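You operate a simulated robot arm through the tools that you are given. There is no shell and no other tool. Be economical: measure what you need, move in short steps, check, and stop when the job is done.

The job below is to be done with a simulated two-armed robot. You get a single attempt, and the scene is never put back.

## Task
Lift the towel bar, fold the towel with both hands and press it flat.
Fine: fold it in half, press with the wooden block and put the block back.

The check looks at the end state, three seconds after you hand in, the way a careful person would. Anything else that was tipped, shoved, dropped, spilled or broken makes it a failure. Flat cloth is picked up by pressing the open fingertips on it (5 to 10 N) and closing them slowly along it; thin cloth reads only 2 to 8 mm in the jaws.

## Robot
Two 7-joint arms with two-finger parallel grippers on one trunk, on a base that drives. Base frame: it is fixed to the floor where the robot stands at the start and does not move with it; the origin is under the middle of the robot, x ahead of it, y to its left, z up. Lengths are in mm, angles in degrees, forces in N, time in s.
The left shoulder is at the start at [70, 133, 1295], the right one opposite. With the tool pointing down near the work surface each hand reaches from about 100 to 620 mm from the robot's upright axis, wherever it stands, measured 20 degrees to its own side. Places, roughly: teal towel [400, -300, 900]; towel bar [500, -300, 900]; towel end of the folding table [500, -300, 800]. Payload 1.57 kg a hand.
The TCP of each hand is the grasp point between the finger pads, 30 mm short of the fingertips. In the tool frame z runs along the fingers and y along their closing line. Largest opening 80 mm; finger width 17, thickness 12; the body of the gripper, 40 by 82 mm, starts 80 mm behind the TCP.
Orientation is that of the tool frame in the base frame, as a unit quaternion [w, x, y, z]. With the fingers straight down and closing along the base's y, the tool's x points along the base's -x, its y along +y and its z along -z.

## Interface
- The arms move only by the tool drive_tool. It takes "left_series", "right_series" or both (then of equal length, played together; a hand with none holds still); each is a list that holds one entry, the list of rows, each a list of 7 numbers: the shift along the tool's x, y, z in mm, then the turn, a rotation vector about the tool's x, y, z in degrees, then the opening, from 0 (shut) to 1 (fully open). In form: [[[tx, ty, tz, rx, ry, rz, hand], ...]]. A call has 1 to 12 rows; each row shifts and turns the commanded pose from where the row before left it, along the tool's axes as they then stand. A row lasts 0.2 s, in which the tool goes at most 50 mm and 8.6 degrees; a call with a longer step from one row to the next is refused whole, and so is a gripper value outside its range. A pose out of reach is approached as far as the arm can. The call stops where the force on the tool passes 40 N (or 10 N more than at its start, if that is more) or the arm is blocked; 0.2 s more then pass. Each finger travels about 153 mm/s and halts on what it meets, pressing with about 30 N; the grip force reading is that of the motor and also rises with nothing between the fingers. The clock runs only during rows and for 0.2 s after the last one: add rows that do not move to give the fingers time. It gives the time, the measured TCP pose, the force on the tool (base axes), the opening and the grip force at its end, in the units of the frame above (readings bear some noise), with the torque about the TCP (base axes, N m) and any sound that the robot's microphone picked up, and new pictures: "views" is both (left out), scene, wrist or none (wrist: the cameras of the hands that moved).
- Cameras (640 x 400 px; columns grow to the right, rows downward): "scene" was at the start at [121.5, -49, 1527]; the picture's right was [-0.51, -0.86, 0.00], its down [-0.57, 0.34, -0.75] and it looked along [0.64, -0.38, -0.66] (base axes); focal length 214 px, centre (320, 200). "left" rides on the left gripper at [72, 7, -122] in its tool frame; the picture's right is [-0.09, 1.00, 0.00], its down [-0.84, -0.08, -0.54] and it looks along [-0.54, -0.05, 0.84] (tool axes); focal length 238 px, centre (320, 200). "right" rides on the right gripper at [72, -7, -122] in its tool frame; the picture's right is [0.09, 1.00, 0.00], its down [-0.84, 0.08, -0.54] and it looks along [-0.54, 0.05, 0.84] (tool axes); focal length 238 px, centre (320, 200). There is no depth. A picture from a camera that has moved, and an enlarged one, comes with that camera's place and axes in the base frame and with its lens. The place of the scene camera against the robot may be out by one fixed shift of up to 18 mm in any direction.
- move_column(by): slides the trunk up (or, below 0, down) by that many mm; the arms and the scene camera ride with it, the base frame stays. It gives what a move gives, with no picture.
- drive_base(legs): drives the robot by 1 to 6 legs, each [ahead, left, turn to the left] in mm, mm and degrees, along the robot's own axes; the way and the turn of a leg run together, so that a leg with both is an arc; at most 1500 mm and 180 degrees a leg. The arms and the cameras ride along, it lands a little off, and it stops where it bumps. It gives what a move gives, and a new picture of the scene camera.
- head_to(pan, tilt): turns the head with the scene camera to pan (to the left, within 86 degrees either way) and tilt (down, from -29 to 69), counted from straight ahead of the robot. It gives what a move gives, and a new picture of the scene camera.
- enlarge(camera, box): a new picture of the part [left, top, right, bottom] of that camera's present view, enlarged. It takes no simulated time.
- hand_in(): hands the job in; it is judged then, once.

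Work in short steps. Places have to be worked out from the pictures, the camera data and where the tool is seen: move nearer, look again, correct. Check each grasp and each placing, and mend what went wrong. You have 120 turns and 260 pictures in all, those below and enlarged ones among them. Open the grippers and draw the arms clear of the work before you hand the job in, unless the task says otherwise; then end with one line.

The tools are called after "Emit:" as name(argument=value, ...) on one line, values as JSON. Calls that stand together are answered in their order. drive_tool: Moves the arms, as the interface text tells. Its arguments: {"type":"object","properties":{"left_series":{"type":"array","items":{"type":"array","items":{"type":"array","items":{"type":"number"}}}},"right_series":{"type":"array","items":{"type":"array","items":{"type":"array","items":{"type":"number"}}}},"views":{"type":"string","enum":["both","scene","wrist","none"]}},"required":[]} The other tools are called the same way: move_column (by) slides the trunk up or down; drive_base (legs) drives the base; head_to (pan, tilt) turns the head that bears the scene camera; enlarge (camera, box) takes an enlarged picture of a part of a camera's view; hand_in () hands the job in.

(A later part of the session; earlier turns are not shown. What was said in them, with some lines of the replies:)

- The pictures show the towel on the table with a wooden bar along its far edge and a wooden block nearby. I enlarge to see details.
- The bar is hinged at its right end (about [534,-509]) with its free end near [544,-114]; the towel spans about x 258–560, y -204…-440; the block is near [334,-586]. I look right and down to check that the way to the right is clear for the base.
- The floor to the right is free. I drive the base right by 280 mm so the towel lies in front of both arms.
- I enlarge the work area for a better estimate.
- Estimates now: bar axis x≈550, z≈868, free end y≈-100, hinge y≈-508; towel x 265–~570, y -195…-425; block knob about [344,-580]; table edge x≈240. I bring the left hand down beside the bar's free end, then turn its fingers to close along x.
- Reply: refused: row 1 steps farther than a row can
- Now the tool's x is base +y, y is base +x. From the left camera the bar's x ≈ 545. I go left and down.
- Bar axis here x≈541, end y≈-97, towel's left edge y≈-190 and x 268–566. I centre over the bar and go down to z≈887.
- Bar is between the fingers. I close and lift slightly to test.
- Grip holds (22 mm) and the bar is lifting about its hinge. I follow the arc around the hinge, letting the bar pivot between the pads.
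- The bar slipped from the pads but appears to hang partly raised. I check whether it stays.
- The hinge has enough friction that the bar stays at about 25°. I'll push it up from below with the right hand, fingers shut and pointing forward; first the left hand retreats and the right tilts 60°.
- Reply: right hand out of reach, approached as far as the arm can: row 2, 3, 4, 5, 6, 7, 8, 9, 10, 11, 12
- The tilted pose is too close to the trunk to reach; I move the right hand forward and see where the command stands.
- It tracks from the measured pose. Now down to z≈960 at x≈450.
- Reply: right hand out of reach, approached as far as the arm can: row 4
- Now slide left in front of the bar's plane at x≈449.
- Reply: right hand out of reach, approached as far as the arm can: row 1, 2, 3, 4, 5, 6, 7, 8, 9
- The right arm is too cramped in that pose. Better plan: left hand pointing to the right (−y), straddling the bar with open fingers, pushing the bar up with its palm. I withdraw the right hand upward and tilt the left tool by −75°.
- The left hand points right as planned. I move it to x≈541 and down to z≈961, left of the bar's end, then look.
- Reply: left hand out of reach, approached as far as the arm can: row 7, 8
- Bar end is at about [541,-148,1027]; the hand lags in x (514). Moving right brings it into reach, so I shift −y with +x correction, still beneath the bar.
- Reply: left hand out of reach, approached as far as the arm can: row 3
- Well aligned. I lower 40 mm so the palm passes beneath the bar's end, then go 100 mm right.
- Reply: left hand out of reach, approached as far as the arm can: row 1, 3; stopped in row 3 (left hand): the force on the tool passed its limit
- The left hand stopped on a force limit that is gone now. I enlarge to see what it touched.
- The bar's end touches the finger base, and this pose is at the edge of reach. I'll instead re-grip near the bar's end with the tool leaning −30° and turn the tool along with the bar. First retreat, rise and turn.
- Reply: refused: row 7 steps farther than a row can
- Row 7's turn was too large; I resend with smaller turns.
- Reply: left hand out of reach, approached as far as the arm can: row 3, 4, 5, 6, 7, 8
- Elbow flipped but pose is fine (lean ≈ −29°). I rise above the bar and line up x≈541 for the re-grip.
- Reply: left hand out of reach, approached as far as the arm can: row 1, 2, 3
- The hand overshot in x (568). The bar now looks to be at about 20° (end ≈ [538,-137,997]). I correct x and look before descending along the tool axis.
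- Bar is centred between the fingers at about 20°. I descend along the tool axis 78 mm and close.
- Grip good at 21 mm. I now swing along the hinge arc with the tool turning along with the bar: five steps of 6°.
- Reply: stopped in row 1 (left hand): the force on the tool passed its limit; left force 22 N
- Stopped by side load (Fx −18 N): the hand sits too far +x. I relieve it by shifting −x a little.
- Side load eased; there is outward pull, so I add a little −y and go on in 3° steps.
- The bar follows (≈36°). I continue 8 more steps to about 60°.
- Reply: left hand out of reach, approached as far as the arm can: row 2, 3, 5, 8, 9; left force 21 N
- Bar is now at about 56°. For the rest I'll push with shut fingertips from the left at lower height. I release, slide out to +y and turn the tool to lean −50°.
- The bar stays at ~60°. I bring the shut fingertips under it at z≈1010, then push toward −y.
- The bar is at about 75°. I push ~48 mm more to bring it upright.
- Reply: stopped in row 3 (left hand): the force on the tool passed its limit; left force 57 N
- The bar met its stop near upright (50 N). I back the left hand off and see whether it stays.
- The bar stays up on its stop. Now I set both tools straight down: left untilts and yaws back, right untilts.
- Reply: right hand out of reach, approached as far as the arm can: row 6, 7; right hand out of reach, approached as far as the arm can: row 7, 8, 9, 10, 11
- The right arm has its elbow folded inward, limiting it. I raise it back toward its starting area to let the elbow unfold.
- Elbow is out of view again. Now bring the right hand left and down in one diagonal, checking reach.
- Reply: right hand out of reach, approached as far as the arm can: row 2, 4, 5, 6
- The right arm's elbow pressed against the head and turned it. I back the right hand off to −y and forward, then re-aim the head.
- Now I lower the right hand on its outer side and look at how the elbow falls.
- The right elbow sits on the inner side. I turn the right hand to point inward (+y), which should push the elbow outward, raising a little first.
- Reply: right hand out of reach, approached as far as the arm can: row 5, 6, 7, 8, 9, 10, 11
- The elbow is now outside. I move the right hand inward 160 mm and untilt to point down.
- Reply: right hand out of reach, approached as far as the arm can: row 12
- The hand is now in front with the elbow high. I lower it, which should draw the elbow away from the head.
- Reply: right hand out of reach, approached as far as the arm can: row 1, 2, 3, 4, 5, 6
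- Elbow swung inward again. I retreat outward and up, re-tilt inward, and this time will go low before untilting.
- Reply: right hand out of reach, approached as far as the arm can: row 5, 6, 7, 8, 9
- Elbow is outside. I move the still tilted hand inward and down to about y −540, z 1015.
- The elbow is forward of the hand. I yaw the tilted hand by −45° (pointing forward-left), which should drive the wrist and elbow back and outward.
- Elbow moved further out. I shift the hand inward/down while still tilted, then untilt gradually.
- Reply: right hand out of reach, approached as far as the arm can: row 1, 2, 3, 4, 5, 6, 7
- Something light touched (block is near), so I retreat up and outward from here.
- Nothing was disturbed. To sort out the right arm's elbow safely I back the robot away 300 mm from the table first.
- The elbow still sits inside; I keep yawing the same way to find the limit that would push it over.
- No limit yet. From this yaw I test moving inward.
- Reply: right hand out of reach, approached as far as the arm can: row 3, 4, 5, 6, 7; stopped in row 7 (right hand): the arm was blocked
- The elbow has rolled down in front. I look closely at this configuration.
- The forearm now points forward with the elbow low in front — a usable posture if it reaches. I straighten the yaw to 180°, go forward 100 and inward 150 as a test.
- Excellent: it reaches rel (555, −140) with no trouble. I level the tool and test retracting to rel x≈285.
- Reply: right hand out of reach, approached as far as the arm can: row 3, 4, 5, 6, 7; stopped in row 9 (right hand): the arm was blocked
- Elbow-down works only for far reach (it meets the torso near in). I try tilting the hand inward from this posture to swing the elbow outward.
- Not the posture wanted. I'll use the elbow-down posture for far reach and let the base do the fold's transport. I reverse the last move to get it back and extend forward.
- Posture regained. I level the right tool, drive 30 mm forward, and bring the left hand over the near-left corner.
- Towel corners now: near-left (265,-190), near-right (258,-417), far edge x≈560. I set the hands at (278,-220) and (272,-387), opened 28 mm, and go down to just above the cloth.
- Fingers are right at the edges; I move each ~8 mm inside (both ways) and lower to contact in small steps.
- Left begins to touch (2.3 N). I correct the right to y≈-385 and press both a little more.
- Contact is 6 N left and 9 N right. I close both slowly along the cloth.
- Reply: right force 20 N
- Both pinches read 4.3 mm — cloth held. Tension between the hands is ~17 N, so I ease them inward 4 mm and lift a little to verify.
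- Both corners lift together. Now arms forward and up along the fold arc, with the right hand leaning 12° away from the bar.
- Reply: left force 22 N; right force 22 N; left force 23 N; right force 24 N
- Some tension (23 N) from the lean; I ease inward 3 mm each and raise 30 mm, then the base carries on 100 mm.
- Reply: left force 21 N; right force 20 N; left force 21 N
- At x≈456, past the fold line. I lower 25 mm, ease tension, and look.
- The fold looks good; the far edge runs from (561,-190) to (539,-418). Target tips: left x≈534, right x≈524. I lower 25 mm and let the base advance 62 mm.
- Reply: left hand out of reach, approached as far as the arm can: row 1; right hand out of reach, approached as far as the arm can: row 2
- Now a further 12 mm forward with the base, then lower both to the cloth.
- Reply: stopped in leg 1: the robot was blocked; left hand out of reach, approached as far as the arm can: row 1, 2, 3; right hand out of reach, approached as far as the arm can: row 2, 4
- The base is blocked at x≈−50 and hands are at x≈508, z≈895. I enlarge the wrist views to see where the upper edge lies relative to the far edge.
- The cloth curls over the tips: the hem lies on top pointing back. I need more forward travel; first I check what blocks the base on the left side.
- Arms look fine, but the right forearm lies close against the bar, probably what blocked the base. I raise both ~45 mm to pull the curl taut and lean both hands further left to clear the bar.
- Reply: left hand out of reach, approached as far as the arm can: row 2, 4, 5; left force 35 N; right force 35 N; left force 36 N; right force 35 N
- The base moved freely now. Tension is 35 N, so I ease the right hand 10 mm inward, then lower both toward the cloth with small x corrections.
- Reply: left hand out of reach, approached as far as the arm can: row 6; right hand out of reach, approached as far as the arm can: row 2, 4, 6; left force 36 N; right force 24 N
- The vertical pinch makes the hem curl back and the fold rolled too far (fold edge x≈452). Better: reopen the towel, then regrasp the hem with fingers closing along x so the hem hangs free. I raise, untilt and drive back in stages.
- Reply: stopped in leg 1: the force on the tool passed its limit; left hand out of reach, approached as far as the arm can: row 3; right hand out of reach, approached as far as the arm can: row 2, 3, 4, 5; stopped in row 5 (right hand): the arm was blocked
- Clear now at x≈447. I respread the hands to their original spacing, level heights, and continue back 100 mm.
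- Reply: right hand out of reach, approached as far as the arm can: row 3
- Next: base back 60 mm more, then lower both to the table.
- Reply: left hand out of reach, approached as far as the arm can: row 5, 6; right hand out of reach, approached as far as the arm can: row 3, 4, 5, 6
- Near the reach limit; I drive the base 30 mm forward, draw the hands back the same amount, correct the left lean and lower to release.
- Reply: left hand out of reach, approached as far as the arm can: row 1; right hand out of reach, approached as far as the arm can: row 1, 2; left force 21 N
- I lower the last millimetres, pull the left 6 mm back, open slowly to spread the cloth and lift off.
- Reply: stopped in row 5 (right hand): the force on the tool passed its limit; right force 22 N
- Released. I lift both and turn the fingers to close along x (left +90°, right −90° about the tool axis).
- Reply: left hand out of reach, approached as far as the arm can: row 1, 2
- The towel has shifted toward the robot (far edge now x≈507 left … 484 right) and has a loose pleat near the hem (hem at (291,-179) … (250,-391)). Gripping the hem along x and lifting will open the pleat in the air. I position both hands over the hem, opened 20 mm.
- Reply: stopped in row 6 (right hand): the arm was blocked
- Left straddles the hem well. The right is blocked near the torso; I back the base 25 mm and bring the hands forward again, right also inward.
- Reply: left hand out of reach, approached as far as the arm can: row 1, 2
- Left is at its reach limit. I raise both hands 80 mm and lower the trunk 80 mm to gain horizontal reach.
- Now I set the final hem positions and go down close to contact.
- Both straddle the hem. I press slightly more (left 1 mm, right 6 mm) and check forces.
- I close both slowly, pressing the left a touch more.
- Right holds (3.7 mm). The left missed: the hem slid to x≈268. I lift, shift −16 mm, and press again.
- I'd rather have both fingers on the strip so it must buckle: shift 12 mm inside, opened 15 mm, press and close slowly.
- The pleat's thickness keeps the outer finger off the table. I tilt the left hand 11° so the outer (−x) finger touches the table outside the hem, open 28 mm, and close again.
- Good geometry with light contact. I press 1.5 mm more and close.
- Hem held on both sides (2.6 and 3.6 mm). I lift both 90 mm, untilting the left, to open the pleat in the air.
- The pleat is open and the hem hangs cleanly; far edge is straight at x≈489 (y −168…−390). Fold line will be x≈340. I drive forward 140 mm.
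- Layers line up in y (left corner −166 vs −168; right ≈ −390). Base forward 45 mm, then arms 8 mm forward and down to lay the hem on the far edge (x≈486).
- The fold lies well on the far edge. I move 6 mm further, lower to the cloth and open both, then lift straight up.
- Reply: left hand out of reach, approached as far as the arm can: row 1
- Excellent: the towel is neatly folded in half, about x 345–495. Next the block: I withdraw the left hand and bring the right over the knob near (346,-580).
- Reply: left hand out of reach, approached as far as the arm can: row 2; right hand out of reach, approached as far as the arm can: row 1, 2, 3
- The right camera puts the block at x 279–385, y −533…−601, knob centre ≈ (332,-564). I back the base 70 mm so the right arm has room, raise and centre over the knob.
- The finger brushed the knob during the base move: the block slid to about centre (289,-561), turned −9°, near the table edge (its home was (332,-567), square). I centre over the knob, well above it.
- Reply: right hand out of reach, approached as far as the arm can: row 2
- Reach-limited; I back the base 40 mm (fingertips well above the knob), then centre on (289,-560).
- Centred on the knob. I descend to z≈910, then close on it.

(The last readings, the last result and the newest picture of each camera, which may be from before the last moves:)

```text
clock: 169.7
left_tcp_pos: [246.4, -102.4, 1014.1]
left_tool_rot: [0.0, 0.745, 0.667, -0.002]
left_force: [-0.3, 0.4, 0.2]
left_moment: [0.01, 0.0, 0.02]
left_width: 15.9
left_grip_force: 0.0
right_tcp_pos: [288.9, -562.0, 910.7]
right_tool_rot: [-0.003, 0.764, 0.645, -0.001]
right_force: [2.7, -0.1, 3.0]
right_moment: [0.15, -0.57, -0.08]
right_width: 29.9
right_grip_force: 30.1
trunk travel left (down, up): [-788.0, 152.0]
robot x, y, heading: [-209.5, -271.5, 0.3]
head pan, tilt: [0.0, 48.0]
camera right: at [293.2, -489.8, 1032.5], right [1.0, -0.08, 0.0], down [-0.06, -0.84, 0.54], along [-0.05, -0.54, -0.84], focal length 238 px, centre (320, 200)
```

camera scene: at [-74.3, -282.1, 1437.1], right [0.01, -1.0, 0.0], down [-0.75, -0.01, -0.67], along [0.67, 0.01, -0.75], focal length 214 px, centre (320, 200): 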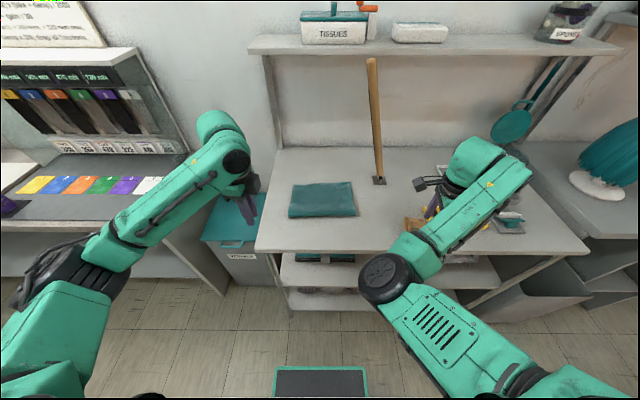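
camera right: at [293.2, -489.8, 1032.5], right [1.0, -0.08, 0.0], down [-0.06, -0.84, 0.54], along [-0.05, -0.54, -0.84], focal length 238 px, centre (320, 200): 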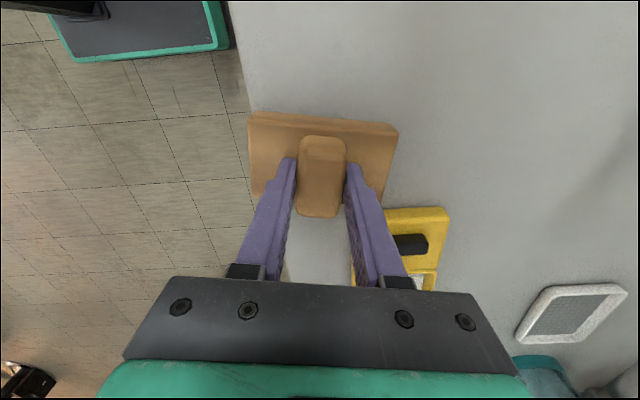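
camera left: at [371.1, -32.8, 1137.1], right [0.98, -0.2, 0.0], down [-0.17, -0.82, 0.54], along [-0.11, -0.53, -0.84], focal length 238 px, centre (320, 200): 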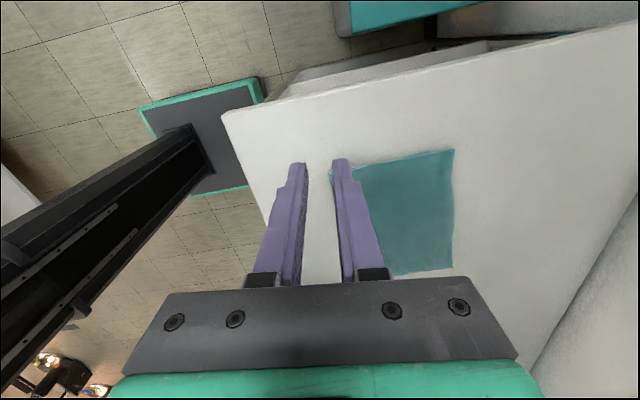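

Knob held at 30 mm. I lift 60 mm, then drive 70 mm forward and carry the block over the right part of the towel.

Emit:
drive_tool(right_series=[[[0, 0, -20, 0, 0, 0, 0.2], [0, 0, -40, 0, 0, 0, 0.2], [0, 0, 0, 0, 0, 0, 0.2]]], views="none")

Emit:
drive_base(legs=[[75, 0, 0]])

Emit:
drive_tool(right_series=[[[36, 9, 0, 0, 0, 0, 0.2], [36, 9, 0, 0, 0, 0, 0.2], [36, 9, 0, 0, 0, 0, 0.2], [36, 9, 0, 0, 0, 0, 0.2], [36, 0, 0, 0, 0, 0, 0.2], [28, 0, 0, 0, 0, 0, 0.2], [0, 0, 0, 0, 0, 0, 0.2]]])

```text
clock: 170.4
left_tcp_pos: [247.9, -103.1, 1015.1]
left_tool_rot: [-0.002, 0.745, 0.667, -0.002]
left_force: [0.3, -0.5, 0.4]
left_moment: [0.01, 0.01, -0.01]
left_width: 16.2
left_grip_force: 0.0
right_tcp_pos: [289.8, -561.9, 970.4]
right_tool_rot: [-0.004, 0.764, 0.645, -0.001]
right_force: [-0.2, -0.5, -0.3]
right_moment: [0.02, 0.0, 0.01]
right_width: 15.8
right_grip_force: 0.1
trunk travel left (down, up): [-788.0, 152.0]
robot x, y, heading: [-209.5, -277.9, 0.6]
head pan, tilt: [0.0, 48.0]
```

```text
clock: 171.5
left_tcp_pos: [319.0, -102.4, 1016.4]
left_tool_rot: [0.0, 0.745, 0.667, -0.001]
left_force: [0.7, -0.1, -0.4]
left_moment: [-0.02, -0.02, 0.0]
left_width: 16.0
left_grip_force: 0.0
right_tcp_pos: [362.4, -560.4, 971.8]
right_tool_rot: [-0.004, 0.764, 0.646, 0.001]
right_force: [0.1, 0.6, 0.0]
right_moment: [0.01, 0.0, -0.01]
right_width: 16.0
right_grip_force: 0.0
trunk travel left (down, up): [-788.0, 152.0]
robot x, y, heading: [-130.7, -276.7, 0.4]
head pan, tilt: [0.0, 48.0]
camera scene: at [-9.2, -281.3, 1438.1], right [0.01, -1.0, 0.0], down [-0.74, -0.01, -0.67], along [0.67, 0.01, -0.74], focal length 214 px, centre (320, 200)
```

scene: 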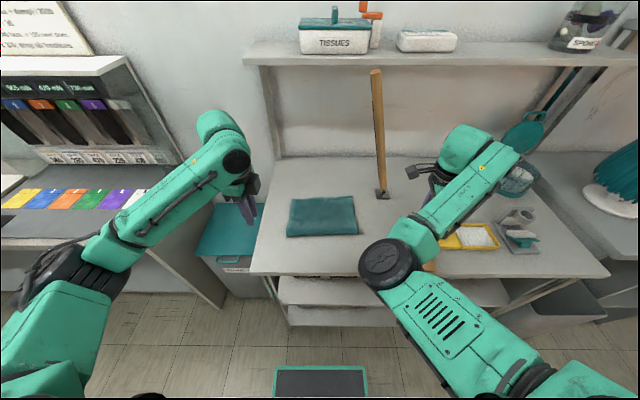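

```text
clock: 173.1
left_tcp_pos: [321.4, -103.5, 1014.2]
left_tool_rot: [-0.001, 0.745, 0.667, -0.001]
left_force: [-0.2, 0.5, 0.5]
left_moment: [0.02, 0.01, -0.02]
left_width: 16.0
left_grip_force: 0.1
right_tcp_pos: [435.8, -360.0, 971.2]
right_tool_rot: [-0.004, 0.764, 0.645, 0.0]
right_force: [-0.1, -0.9, -0.4]
right_moment: [-0.01, 0.01, 0.0]
right_width: 15.9
right_grip_force: 0.1
trunk travel left (down, up): [-788.0, 152.0]
robot x, y, heading: [-135.4, -276.1, 0.6]
head pan, tilt: [0.0, 48.0]
camera scene: at [-6.2, -281.7, 1437.8], right [0.01, -1.0, 0.0], down [-0.74, -0.01, -0.67], along [0.67, 0.01, -0.74], focal length 214 px, centre (320, 200)
camera right: at [439.1, -288.7, 1092.5], right [1.0, -0.08, -0.01], down [-0.06, -0.84, 0.54], along [-0.05, -0.54, -0.84], focal length 238 px, centre (320, 200)
```

scene: 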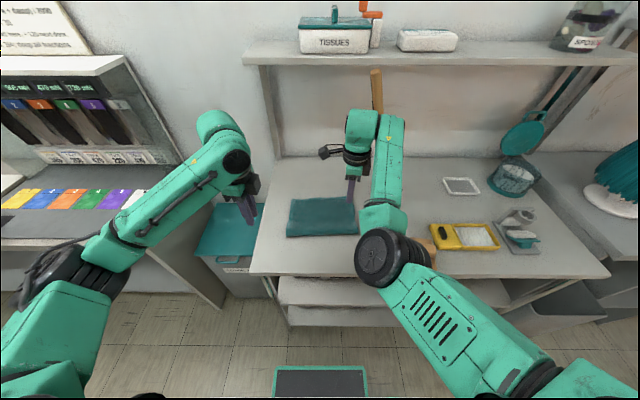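
right: 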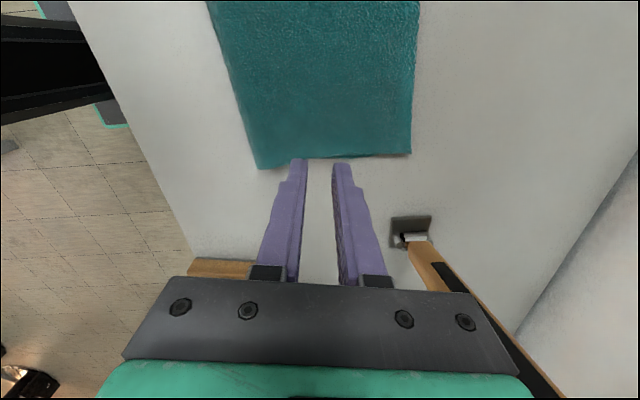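

The fingers slipped off the knob's rounded top while lifting; the block stayed behind. I go back over it for a deeper grip.

Emit:
drive_tool(right_series=[[[-34.8, -6.5, 0, 0, 0, 0, 0.4], [-34.8, -6.5, 0, 0, 0, 0, 0.8], [-34.8, -6.5, 0, 0, 0, 0, 0.8], [-34.8, -6.5, 0, 0, 0, 0, 0.8], [-34.8, -6.5, 0, 0, 0, 0, 0.8], [-34.8, -6.5, 0, 0, 0, 0, 0.8], [0, 0, 0, 0, 0, 0, 0.8]]], views="none")

Emit:
drive_base(legs=[[-75, 0, 0]])

Emit:
enlarge(camera="right", box=[160, 60, 480, 260])

```text
clock: 174.7
left_tcp_pos: [321.2, -102.0, 1015.0]
left_tool_rot: [-0.001, 0.746, 0.666, -0.002]
left_force: [0.2, -0.1, 0.4]
left_moment: [0.03, 0.01, 0.01]
left_width: 16.1
left_grip_force: 0.1
right_tcp_pos: [360.0, -558.6, 970.3]
right_tool_rot: [-0.004, 0.764, 0.645, 0.001]
right_force: [-0.7, -0.9, 0.5]
right_moment: [0.01, -0.03, -0.05]
right_width: 64.2
right_grip_force: 0.2
trunk travel left (down, up): [-788.0, 152.0]
robot x, y, heading: [-136.2, -276.9, 0.4]
head pan, tilt: [0.0, 48.0]
```

```text
clock: 175.7
left_tcp_pos: [248.6, -102.9, 1014.2]
left_tool_rot: [-0.001, 0.745, 0.667, -0.004]
left_force: [-0.1, -0.5, -0.1]
left_moment: [0.01, -0.02, 0.02]
left_width: 16.0
left_grip_force: 0.0
right_tcp_pos: [287.8, -559.8, 968.9]
right_tool_rot: [-0.005, 0.764, 0.645, -0.002]
right_force: [0.6, 0.6, 0.5]
right_moment: [-0.01, 0.01, 0.01]
right_width: 63.9
right_grip_force: 0.0
trunk travel left (down, up): [-788.0, 152.0]
robot x, y, heading: [-207.8, -277.1, 0.3]
head pan, tilt: [0.0, 48.0]
camera scene: at [-77.6, -282.2, 1437.4], right [0.01, -1.0, 0.0], down [-0.74, -0.01, -0.67], along [0.67, 0.01, -0.74], focal length 214 px, centre (320, 200)
```

scene: 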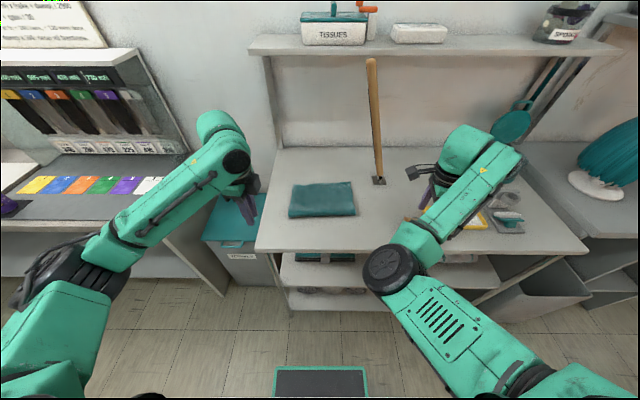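

```text
2.00 times, centred on (320, 160) of right
camera zoom: at [293.1, -488.8, 1090.7], right [1.0, -0.08, -0.01], down [-0.06, -0.84, 0.54], along [-0.05, -0.54, -0.84], focal length 477 px, centre (320, 280)
```

zoom: 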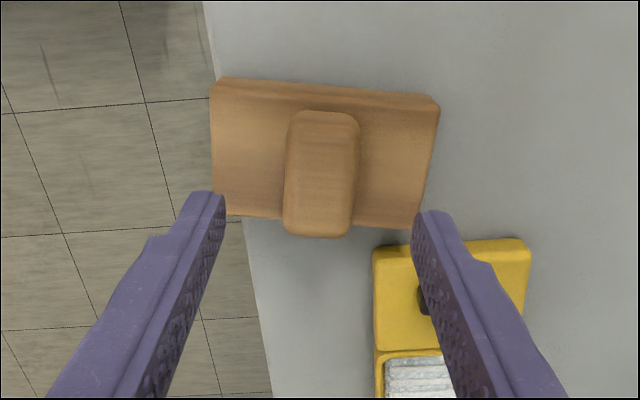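

Still centred over the knob. I descend deeper (z≈900), close firmly, and lift just 25 mm to test.

Emit:
drive_tool(right_series=[[[0, -1, 20, 0, 0, 0, 0.75], [0, -1, 20, 0, 0, 0, 0.75], [0, 0, 15, 0, 0, 0, 0.75], [0, 0, 10, 0, 0, 0, 0.75], [0, 0, 4, 0, 0, 0, 0.75], [0, 0, 0, 0, 0, 0, 0.5], [0, 0, 0, 0, 0, 0, 0.25], [0, 0, 0, 0, 0, 0, 0], [0, 0, 0, 0, 0, 0, 0], [0, 0, -8, 0, 0, 0, 0], [0, 0, -8, 0, 0, 0, 0], [0, 0, -9, 0, 0, 0, 0]]], views="wrist")

```text
clock: 177.0
left_tcp_pos: [243.9, -102.8, 1015.9]
left_tool_rot: [0.0, 0.746, 0.666, -0.001]
left_force: [0.5, 0.1, -0.8]
left_moment: [-0.01, 0.04, 0.0]
left_width: 16.0
left_grip_force: 0.1
right_tcp_pos: [283.7, -565.4, 909.9]
right_tool_rot: [0.004, 0.767, 0.642, 0.001]
right_force: [-8.6, 2.7, 25.1]
right_moment: [0.32, 1.04, 0.0]
right_width: 48.1
right_grip_force: 5.2
trunk travel left (down, up): [-788.0, 152.0]
robot x, y, heading: [-207.6, -281.6, 0.4]
head pan, tilt: [0.0, 48.0]
stopped in row 6 (right hand): the force on the tool passed its limit (the readings are from after the stop); the commanded pose is now the measured one
camera right: at [286.4, -491.5, 1031.5], right [1.0, -0.08, 0.01], down [-0.07, -0.83, 0.55], along [-0.04, -0.54, -0.84], focal length 238 px, centre (320, 200)
```

right: 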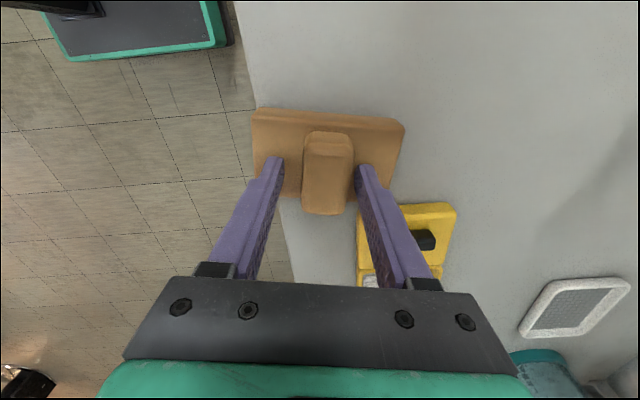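

The fingertips rest on the block's top (z≈880), so that is the full depth. I relieve 2 mm, close fully and lift slowly.

Emit:
drive_tool(right_series=[[[0, 1, -1.5, 0, 0, 0, 0.5], [0, 0, 0, 0, 0, 0, 0.25], [0, 0, 0, 0, 0, 0, 0], [0, 0, 0, 0, 0, 0, 0], [0, 0, -2, 0, 0, 0, 0], [0, 0, -3, 0, 0, 0, 0], [0, 0, -4, 0, 0, 0, 0], [0, 0, -5, 0, 0, 0, 0], [0, 0, -5, 0, 0, 0, 0], [0, 0, -5, 0, 0, 0, 0]]], views="wrist")

```text
clock: 179.2
left_tcp_pos: [247.3, -103.6, 1015.1]
left_tool_rot: [-0.001, 0.746, 0.666, -0.002]
left_force: [0.2, -0.6, 0.1]
left_moment: [0.0, 0.05, 0.0]
left_width: 16.0
left_grip_force: 0.0
right_tcp_pos: [285.8, -566.1, 930.7]
right_tool_rot: [0.001, 0.767, 0.642, 0.0]
right_force: [-0.7, -0.5, -4.1]
right_moment: [-0.03, 0.0, -0.01]
right_width: 29.8
right_grip_force: 30.0
trunk travel left (down, up): [-788.0, 152.0]
robot x, y, heading: [-209.7, -276.9, 0.6]
head pan, tilt: [0.0, 48.0]
camera right: at [290.5, -492.8, 1052.2], right [1.0, -0.08, 0.0], down [-0.07, -0.84, 0.54], along [-0.04, -0.54, -0.84], focal length 238 px, centre (320, 200)
```

right: 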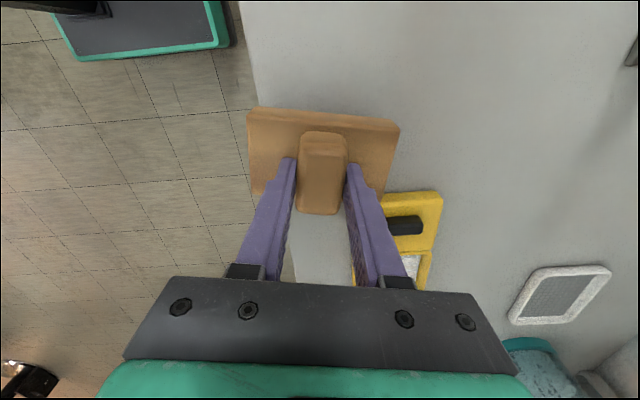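

The block is lifted (4 N, 29.8 mm). Moving gently now: lift a bit more, base 75 mm forward, then over the towel's right part.

Emit:
drive_tool(right_series=[[[0, 0, -6, 0, 0, 0, 0], [0, 0, -8, 0, 0, 0, 0], [0, 0, -8, 0, 0, 0, 0], [0, 0, -6, 0, 0, 0, 0], [0, 0, 0, 0, 0, 0, 0]]], views="none")

Emit:
drive_base(legs=[[75, 0, 0]])

Emit:
drive_tool(right_series=[[[8, 1, 0, 0, 0, 0, 0], [16, 1, 0, 0, 0, 0, 0], [21, 1.4, 0, 0, 0, 0, 0], [21, 1.4, 0, 0, 0, 0, 0], [21, 1.4, 0, 0, 0, 0, 0], [21, 1.4, 0, 0, 0, 0, 0], [21, 1.4, 0, 0, 0, 0, 0], [21, 1.4, 0, 0, 0, 0, 0], [21, 1.4, 0, 0, 0, 0, 0], [21, 1.4, 0, 0, 0, 0, 0], [21, 1.4, 0, 0, 0, 0, 0], [12, 1, 0, 0, 0, 0, 0]]], views="wrist")

```text
clock: 180.4
left_tcp_pos: [247.5, -104.1, 1014.6]
left_tool_rot: [-0.003, 0.745, 0.667, -0.001]
left_force: [0.7, -0.1, -0.7]
left_moment: [-0.05, -0.02, 0.02]
left_width: 15.8
left_grip_force: 0.1
right_tcp_pos: [286.6, -564.7, 957.5]
right_tool_rot: [0.001, 0.766, 0.643, 0.0]
right_force: [0.2, 0.0, -4.5]
right_moment: [-0.01, 0.0, -0.05]
right_width: 29.7
right_grip_force: 30.0
trunk travel left (down, up): [-788.0, 152.0]
robot x, y, heading: [-210.1, -275.5, 0.5]
head pan, tilt: [0.0, 48.0]
```

```text
clock: 181.4
left_tcp_pos: [319.3, -103.9, 1016.6]
left_tool_rot: [-0.001, 0.745, 0.667, -0.002]
left_force: [0.7, -0.2, -0.8]
left_moment: [0.0, -0.02, 0.01]
left_width: 16.1
left_grip_force: 0.0
right_tcp_pos: [359.3, -565.6, 959.3]
right_tool_rot: [0.002, 0.767, 0.642, 0.001]
right_force: [-0.5, 0.5, -5.2]
right_moment: [-0.04, -0.03, 0.02]
right_width: 29.9
right_grip_force: 30.2
trunk travel left (down, up): [-788.0, 152.0]
robot x, y, heading: [-137.3, -274.7, 0.5]
head pan, tilt: [0.0, 48.0]
camera scene: at [-8.3, -282.1, 1438.1], right [0.01, -1.0, 0.0], down [-0.74, -0.01, -0.67], along [0.67, 0.01, -0.74], focal length 214 px, centre (320, 200)
```

scene: 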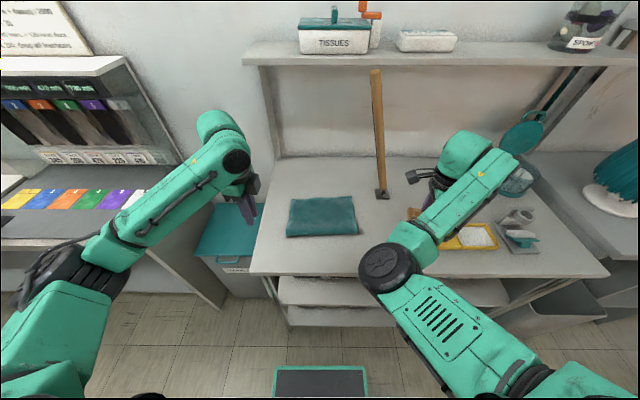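

```text
clock: 184.0
left_tcp_pos: [322.5, -103.0, 1015.5]
left_tool_rot: [-0.002, 0.746, 0.666, -0.003]
left_force: [-0.8, -0.2, 0.6]
left_moment: [-0.01, -0.02, -0.02]
left_width: 16.3
left_grip_force: 0.3
right_tcp_pos: [416.2, -348.8, 956.1]
right_tool_rot: [0.004, 0.768, 0.641, -0.003]
right_force: [-0.4, 0.3, -3.3]
right_moment: [-0.03, -0.01, 0.0]
right_width: 29.5
right_grip_force: 29.8
trunk travel left (down, up): [-788.0, 152.0]
robot x, y, heading: [-135.2, -276.6, 0.5]
head pan, tilt: [0.0, 48.0]
camera right: at [421.5, -275.7, 1077.1], right [1.0, -0.09, 0.0], down [-0.07, -0.83, 0.55], along [-0.05, -0.55, -0.84], focal length 238 px, centre (320, 200)
```

right: 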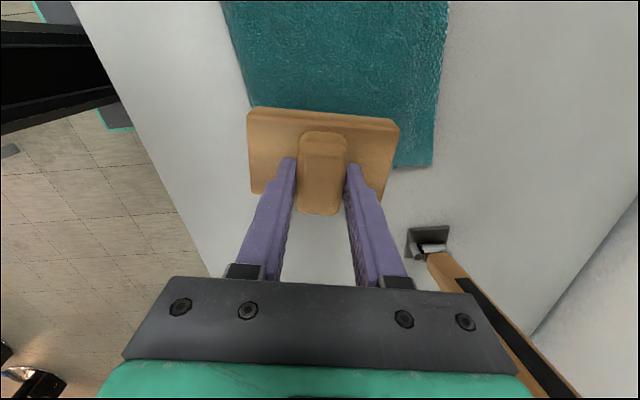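

Block is above the towel's right end. I lower and press.

Emit:
drive_tool(right_series=[[[0, 0, 12, 0, 0, 0, 0], [0, 0, 12, 0, 0, 0, 0], [0, 0, 9, 0, 0, 0, 0], [0, 0, 3, 0, 0, 0, 0], [0, 0, 2, 0, 0, 0, 0], [0, 0, 2, 0, 0, 0, 0], [0, 0, 2, 0, 0, 0, 0], [0, 0, 1, 0, 0, 0, 0], [0, 0, 0, 0, 0, 0, 0]]], views="none")

```text
clock: 186.0
left_tcp_pos: [322.6, -102.0, 1015.0]
left_tool_rot: [-0.001, 0.746, 0.666, -0.001]
left_force: [0.0, 0.7, 0.3]
left_moment: [-0.02, 0.02, 0.01]
left_width: 16.1
left_grip_force: 0.1
right_tcp_pos: [417.6, -353.5, 916.7]
right_tool_rot: [0.009, 0.769, 0.639, -0.001]
right_force: [4.0, 0.7, 11.2]
right_moment: [0.11, -0.16, -0.03]
right_width: 29.5
right_grip_force: 29.9
trunk travel left (down, up): [-788.0, 152.0]
robot x, y, heading: [-131.4, -277.9, 0.6]
head pan, tilt: [0.0, 48.0]
```

Contact at 11 N. I press harder, hold, lift, shift 70 mm left and press again.

Emit:
drive_tool(right_series=[[[0, 0, 3, 0, 0, 0, 0], [0, 0, 2, 0, 0, 0, 0], [0, 0, 0, 0, 0, 0, 0], [0, 0, -12, 0, 0, 0, 0], [0, 0, -14, 0, 0, 0, 0], [23, -4, 0, 0, 0, 0, 0], [23, -4, 0, 0, 0, 0, 0], [23, -4, 0, 0, 0, 0, 0], [0, 0, 11, 0, 0, 0, 0], [0, 0, 10, 0, 0, 0, 0], [0, 0, 5, 0, 0, 0, 0], [0, 0, 3, 0, 0, 0, 0]]], views="none")

Emit:
drive_tool(right_series=[[[0, 0, 2, 0, 0, 0, 0], [0, 0, 0, 0, 0, 0, 0], [0, 0, -12, 0, 0, 0, 0], [0, 0, -14, 0, 0, 0, 0], [23, -4, 0, 0, 0, 0, 0], [23, -4, 0, 0, 0, 0, 0], [23, -4, 0, 0, 0, 0, 0], [0, 0, 11, 0, 0, 0, 0], [0, 0, 10, 0, 0, 0, 0], [0, 0, 4, 0, 0, 0, 0], [0, 0, 4, 0, 0, 0, 0], [0, 0, 2, 0, 0, 0, 0]]], views="wrist")

```text
clock: 188.7
left_tcp_pos: [318.0, -103.5, 1017.1]
left_tool_rot: [0.001, 0.745, 0.667, -0.001]
left_force: [0.5, 1.2, 0.4]
left_moment: [0.03, 0.02, 0.02]
left_width: 16.0
left_grip_force: 0.1
right_tcp_pos: [417.1, -275.0, 914.6]
right_tool_rot: [0.005, 0.766, 0.642, 0.008]
right_force: [-6.7, -0.2, 21.9]
right_moment: [0.03, 0.77, 0.04]
right_width: 29.9
right_grip_force: 30.5
trunk travel left (down, up): [-788.0, 152.0]
robot x, y, heading: [-138.1, -275.0, 0.6]
head pan, tilt: [0.0, 48.0]
stopped in row 12 (right hand): the force on the tool passed its limit (the readings are from after the stop); the commanded pose is now the measured one
```

```text
clock: 191.3
left_tcp_pos: [318.1, -104.6, 1016.8]
left_tool_rot: [0.0, 0.746, 0.666, 0.0]
left_force: [0.2, -0.2, 0.8]
left_moment: [-0.01, -0.01, 0.0]
left_width: 15.9
left_grip_force: 0.0
right_tcp_pos: [411.8, -217.0, 917.3]
right_tool_rot: [0.005, 0.767, 0.642, 0.015]
right_force: [-5.9, 0.4, 22.5]
right_moment: [0.02, 0.94, 0.07]
right_width: 29.5
right_grip_force: 30.4
right hand out of reach, approached as far as the arm can: row 7, 8, 9
trunk travel left (down, up): [-788.0, 152.0]
robot x, y, heading: [-137.4, -277.2, 0.2]
head pan, tilt: [0.0, 48.0]
stopped in row 12 (right hand): the force on the tool passed its limit (the readings are from after the stop); the commanded pose is now the measured one
camera right: at [412.8, -146.2, 1038.8], right [1.0, -0.09, 0.03], down [-0.09, -0.84, 0.53], along [-0.02, -0.53, -0.85], focal length 238 px, centre (320, 200)
```

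right: 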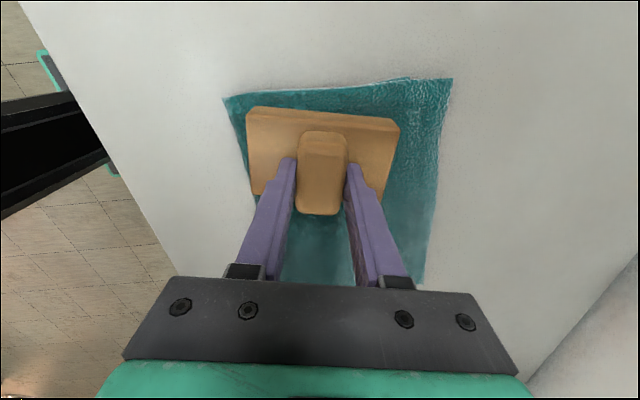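

Three presses done above 20–30 N; the towel is flat and in place. I lift the block, turn it square (−9.5° about the tool) and carry it back toward its home.

Emit:
drive_tool(right_series=[[[0, 0, -8, 0, 0, 0, 0], [0, 0, -12, 0, 0, 0, 0], [0, 0, -12, 0, 0, 0, 0], [0, 0, -12, 0, 0, 0, 0], [-10, 2, 0, 0, 0, -3.2, 0], [-20, 2, 0, 0, 0, -3.2, 0], [-22, 0, 0, 0, 0, -3.2, 0], [-22, 0, 0, 0, 0, 0, 0], [-22, 0, 0, 0, 0, 0, 0], [-22, 0, 0, 0, 0, 0, 0], [-22, 0, 0, 0, 0, 0, 0], [-12, 0, 0, 0, 0, 0, 0]]], views="none")

Emit:
drive_base(legs=[[-35, 0, 0]])

Emit:
drive_tool(right_series=[[[-10, -2, 0, 0, 0, 0, 0], [-20, -4, 0, 0, 0, 0, 0], [-22, -4, 0, 0, 0, 0, 0], [-22, -4, 0, 0, 0, 0, 0], [-22, -4, 0, 0, 0, 0, 0], [-22, -4, 0, 0, 0, 0, 0], [-22, -4, 0, 0, 0, 0, 0], [-22, -4, 0, 0, 0, 0, 0], [-22, -4, 0, 0, 0, 0, 0], [-12, -2, 0, 0, 0, 0, 0], [0, 0, 0, 0, 0, 0, 0]]], views="wrist")

```text
clock: 193.9
left_tcp_pos: [323.0, -104.4, 1014.2]
left_tool_rot: [-0.002, 0.746, 0.666, -0.002]
left_force: [-0.4, 0.6, -0.2]
left_moment: [-0.02, -0.02, -0.02]
left_width: 15.9
left_grip_force: 0.0
right_tcp_pos: [466.1, -350.1, 948.9]
right_tool_rot: [0.006, 0.711, 0.703, 0.01]
right_force: [-0.1, 0.2, -4.6]
right_moment: [-0.04, 0.01, -0.03]
right_width: 29.8
right_grip_force: 29.8
right hand out of reach, approached as far as the arm can: row 5, 6, 7, 8, 9, 10, 11, 12
trunk travel left (down, up): [-788.0, 152.0]
robot x, y, heading: [-136.5, -276.1, 0.4]
head pan, tilt: [0.0, 48.0]
```

```text
clock: 194.7
left_tcp_pos: [293.9, -103.4, 1012.5]
left_tool_rot: [-0.004, 0.746, 0.666, -0.004]
left_force: [1.0, 0.7, -0.2]
left_moment: [0.02, 0.03, 0.0]
left_width: 16.0
left_grip_force: 0.1
right_tcp_pos: [436.1, -349.4, 946.3]
right_tool_rot: [0.004, 0.711, 0.703, 0.009]
right_force: [-0.3, -0.5, -4.1]
right_moment: [-0.02, 0.07, 0.0]
right_width: 29.6
right_grip_force: 30.2
trunk travel left (down, up): [-788.0, 152.0]
robot x, y, heading: [-166.1, -277.0, 0.6]
head pan, tilt: [0.0, 48.0]
camera scene: at [-31.5, -281.8, 1436.8], right [0.01, -1.0, 0.0], down [-0.75, -0.01, -0.66], along [0.66, 0.01, -0.75], focal length 214 px, centre (320, 200)
```

scene: 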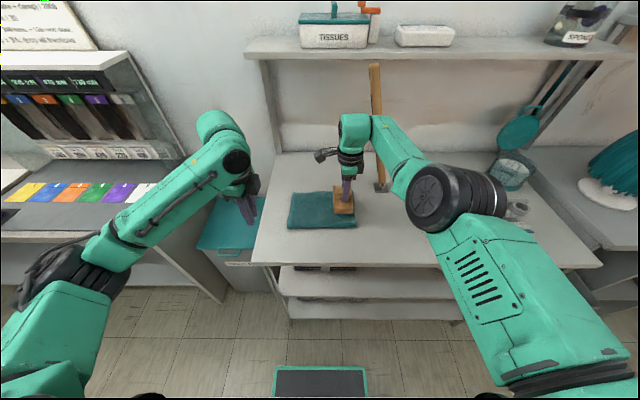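

```text
clock: 197.1
left_tcp_pos: [288.2, -103.4, 1013.7]
left_tool_rot: [-0.001, 0.745, 0.667, -0.002]
left_force: [-0.5, -0.7, 0.5]
left_moment: [-0.01, -0.02, 0.02]
left_width: 16.1
left_grip_force: 0.0
right_tcp_pos: [445.9, -463.5, 942.9]
right_tool_rot: [0.005, 0.711, 0.703, 0.01]
right_force: [-0.8, 0.5, -4.3]
right_moment: [-0.01, 0.0, -0.03]
right_width: 29.6
right_grip_force: 30.0
right hand out of reach, approached as far as the arm can: row 1, 2, 3, 4, 5, 6, 7, 8, 9, 10
trunk travel left (down, up): [-788.0, 152.0]
robot x, y, heading: [-165.8, -278.4, 0.2]
head pan, tilt: [0.0, 48.0]
camera right: at [435.1, -391.7, 1065.9], right [1.0, 0.08, 0.02], down [0.06, -0.84, 0.54], along [0.06, -0.54, -0.84], focal length 238 px, centre (320, 200)
```

right: 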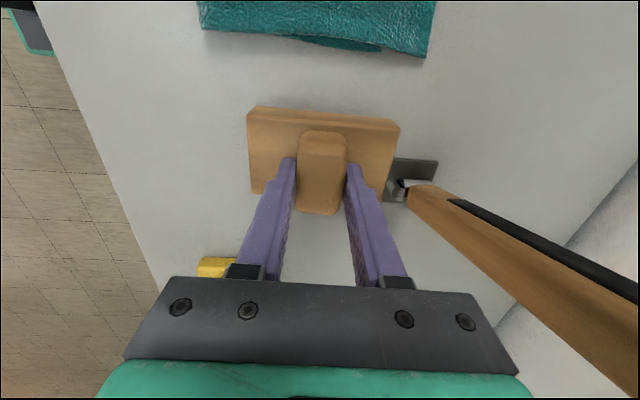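

The arm is reach-limited near the bar, so I let the base carry the block: 105 mm back, then 110 mm right, holding the arm still.

Emit:
drive_base(legs=[[-105, 0, 0], [0, -108, 0]])

Emit:
drive_tool(right_series=[[[0, 0, 0, 0, 0, 0, 0]]], views="wrist")

```text
clock: 199.1
left_tcp_pos: [181.4, -211.2, 1014.4]
left_tool_rot: [0.0, 0.746, 0.666, -0.002]
left_force: [-0.2, 0.6, -0.5]
left_moment: [0.0, 0.01, -0.01]
left_width: 15.7
left_grip_force: 0.0
right_tcp_pos: [340.6, -571.0, 944.6]
right_tool_rot: [0.006, 0.71, 0.704, 0.01]
right_force: [0.3, -0.7, -4.9]
right_moment: [0.01, -0.02, -0.02]
right_width: 29.5
right_grip_force: 29.7
trunk travel left (down, up): [-788.0, 152.0]
robot x, y, heading: [-274.4, -386.1, 0.5]
head pan, tilt: [0.0, 48.0]
camera scene: at [-144.7, -389.3, 1437.8], right [0.01, -1.0, 0.0], down [-0.74, -0.01, -0.67], along [0.67, 0.01, -0.74], focal length 214 px, centre (320, 200)
```

scene: 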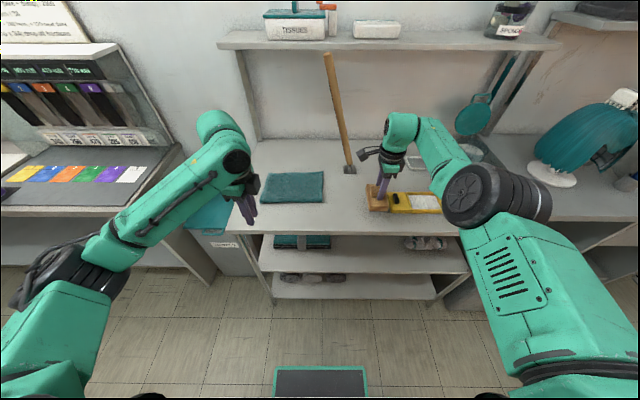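

```text
clock: 199.5
left_tcp_pos: [183.0, -212.3, 1013.6]
left_tool_rot: [-0.002, 0.745, 0.667, -0.002]
left_force: [0.3, 0.4, 0.1]
left_moment: [0.0, -0.01, 0.0]
left_width: 16.1
left_grip_force: 0.1
right_tcp_pos: [339.7, -571.8, 943.0]
right_tool_rot: [0.005, 0.71, 0.704, 0.01]
right_force: [0.1, 0.1, -4.4]
right_moment: [-0.07, -0.02, 0.01]
right_width: 29.9
right_grip_force: 29.4
trunk travel left (down, up): [-788.0, 152.0]
robot x, y, heading: [-271.1, -384.5, 0.3]
head pan, tilt: [0.0, 48.0]
camera right: at [330.1, -499.0, 1065.6], right [1.0, 0.08, 0.02], down [0.06, -0.84, 0.54], along [0.06, -0.54, -0.84], focal length 238 px, centre (320, 200)
```

right: 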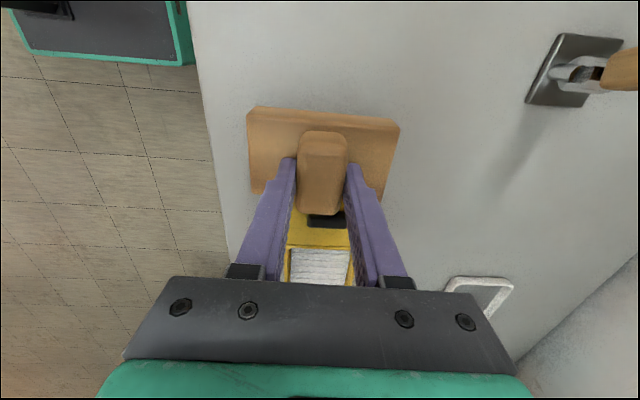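

Block hangs right over its home, square to the tray. I lower it with the trunk column (straight down).

Emit:
move_column(by=-29)

```text
clock: 200.2
left_tcp_pos: [182.1, -212.0, 985.0]
left_tool_rot: [-0.002, 0.745, 0.667, 0.0]
left_force: [-0.2, -0.2, -0.6]
left_moment: [-0.02, -0.01, -0.02]
left_width: 15.9
left_grip_force: 0.0
right_tcp_pos: [340.0, -572.0, 915.2]
right_tool_rot: [0.006, 0.71, 0.704, 0.01]
right_force: [0.3, -0.4, -4.9]
right_moment: [-0.03, -0.02, 0.0]
right_width: 30.1
right_grip_force: 30.1
trunk travel left (down, up): [-759.0, 181.0]
robot x, y, heading: [-272.7, -385.9, 0.6]
head pan, tilt: [0.0, 48.0]
```

Emit:
move_column(by=-5)

```text
clock: 200.8
left_tcp_pos: [183.4, -211.3, 980.6]
left_tool_rot: [-0.001, 0.746, 0.666, -0.002]
left_force: [0.6, -0.5, -0.1]
left_moment: [0.02, -0.01, 0.0]
left_width: 16.0
left_grip_force: 0.0
right_tcp_pos: [339.6, -571.7, 910.8]
right_tool_rot: [0.006, 0.71, 0.704, 0.011]
right_force: [0.2, -0.4, 3.2]
right_moment: [-0.24, 0.41, 0.01]
right_width: 29.6
right_grip_force: 30.3
trunk travel left (down, up): [-754.0, 186.0]
robot x, y, heading: [-275.2, -389.1, 0.5]
head pan, tilt: [0.0, 48.0]
```

The force turned from −5 N to +3 N: the block stands on the table. I open the hand and rise with the column.

Emit:
drive_tool(right_series=[[[0, 0, 0, 0, 0, 0, 0.4], [0, 0, 0, 0, 0, 0, 0.6], [0, 0, 0, 0, 0, 0, 0.7], [0, 0, 0, 0, 0, 0, 0.7]]], views="none")

Emit:
move_column(by=110)

Emit:
drive_base(legs=[[-200, 0, 0]])

Emit:
enlarge(camera="scene", box=[220, 40, 480, 240])

```text
clock: 201.8
left_tcp_pos: [181.8, -212.1, 981.4]
left_tool_rot: [-0.001, 0.745, 0.667, -0.002]
left_force: [-0.6, 0.2, 0.0]
left_moment: [-0.01, 0.01, 0.0]
left_width: 16.1
left_grip_force: 0.1
right_tcp_pos: [340.9, -572.2, 910.2]
right_tool_rot: [0.007, 0.711, 0.704, 0.01]
right_force: [1.7, -0.5, 2.8]
right_moment: [0.02, 0.09, 0.0]
right_width: 54.9
right_grip_force: 0.0
trunk travel left (down, up): [-754.0, 186.0]
robot x, y, heading: [-271.7, -385.8, 0.3]
head pan, tilt: [0.0, 48.0]
```

```text
clock: 203.2
left_tcp_pos: [182.2, -212.5, 1089.5]
left_tool_rot: [-0.001, 0.746, 0.666, -0.003]
left_force: [0.2, 0.3, 0.1]
left_moment: [0.0, -0.02, 0.01]
left_width: 15.6
left_grip_force: 0.0
right_tcp_pos: [339.7, -570.5, 1020.6]
right_tool_rot: [0.006, 0.71, 0.704, 0.01]
right_force: [-0.3, -0.1, 0.4]
right_moment: [0.0, 0.01, -0.01]
right_width: 55.7
right_grip_force: 0.1
trunk travel left (down, up): [-864.0, 76.0]
robot x, y, heading: [-271.3, -386.9, 0.6]
head pan, tilt: [0.0, 48.0]
```

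```text
clock: 204.8
left_tcp_pos: [-13.3, -214.3, 1089.6]
left_tool_rot: [-0.002, 0.745, 0.667, -0.002]
left_force: [-0.1, 0.4, -0.9]
left_moment: [0.01, 0.04, 0.0]
left_width: 16.0
left_grip_force: 0.1
right_tcp_pos: [143.3, -573.8, 1019.4]
right_tool_rot: [0.004, 0.71, 0.704, 0.009]
right_force: [-0.2, 0.1, 0.7]
right_moment: [-0.01, 0.01, 0.02]
right_width: 56.0
right_grip_force: 0.1
trunk travel left (down, up): [-864.0, 76.0]
robot x, y, heading: [-468.4, -390.4, 0.3]
head pan, tilt: [0.0, 48.0]
camera scene: at [-339.3, -392.5, 1513.4], right [0.01, -1.0, 0.0], down [-0.75, -0.01, -0.67], along [0.67, 0.01, -0.75], focal length 214 px, centre (320, 200)
```

scene: 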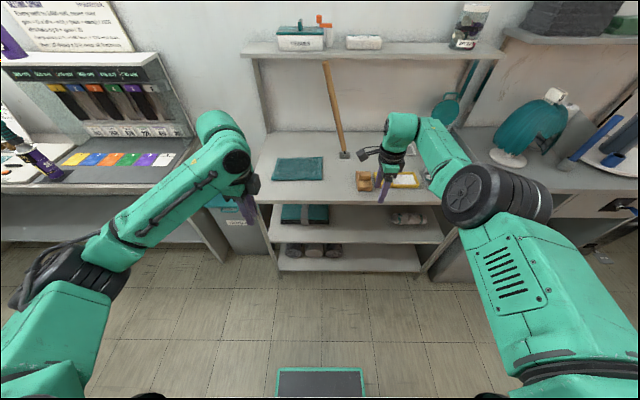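

```text
2.00 times, centred on (350, 140) of scene
camera zoom: at [-339.3, -392.5, 1513.4], right [0.01, -1.0, 0.0], down [-0.75, -0.01, -0.67], along [0.67, 0.01, -0.75], focal length 429 px, centre (260, 320)
```

zoom: 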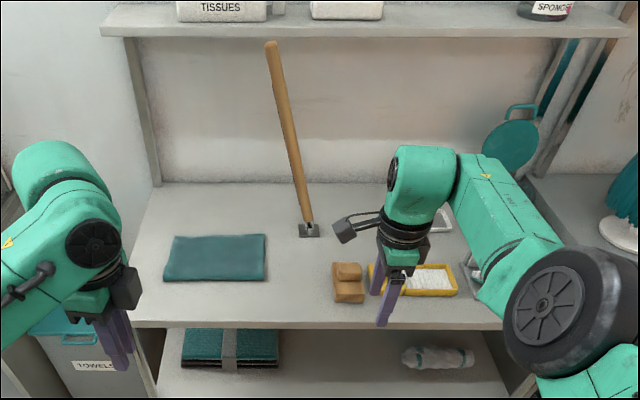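

The towel is folded flat, the block stands beside its tray, the bar is raised, nothing else has moved. I open both grippers fully and hand in.

Emit:
drive_tool(left_series=[[[0, 0, 0, 0, 0, 0, 1], [0, 0, 0, 0, 0, 0, 1], [0, 0, 0, 0, 0, 0, 1]]], right_series=[[[0, 0, 0, 0, 0, 0, 1], [0, 0, 0, 0, 0, 0, 1], [0, 0, 0, 0, 0, 0, 1]]], views="none")

Emit:
hand_in()

```text
clock: 205.6
left_tcp_pos: [-16.4, -213.2, 1090.3]
left_tool_rot: [-0.002, 0.745, 0.667, -0.002]
left_force: [0.3, -0.3, -0.8]
left_moment: [0.03, -0.06, 0.05]
left_width: 79.9
left_grip_force: 0.0
right_tcp_pos: [141.0, -574.6, 1020.5]
right_tool_rot: [0.006, 0.71, 0.704, 0.011]
right_force: [0.1, -0.6, 0.5]
right_moment: [-0.04, -0.01, -0.01]
right_width: 80.1
right_grip_force: 0.1
trunk travel left (down, up): [-864.0, 76.0]
robot x, y, heading: [-472.3, -388.9, 0.5]
head pan, tilt: [0.0, 48.0]
```

```text
The job is handed in.
```

The job is handed in: the bar is raised and staying up, and the towel is folded in half and pressed in three spots with the block, though it now lies about 70 mm nearer the robot than before. My fingers knocked the block about 40 mm on the way to picking it up; I set it back by its tray, within a few millimetres of where I measured it at the start.
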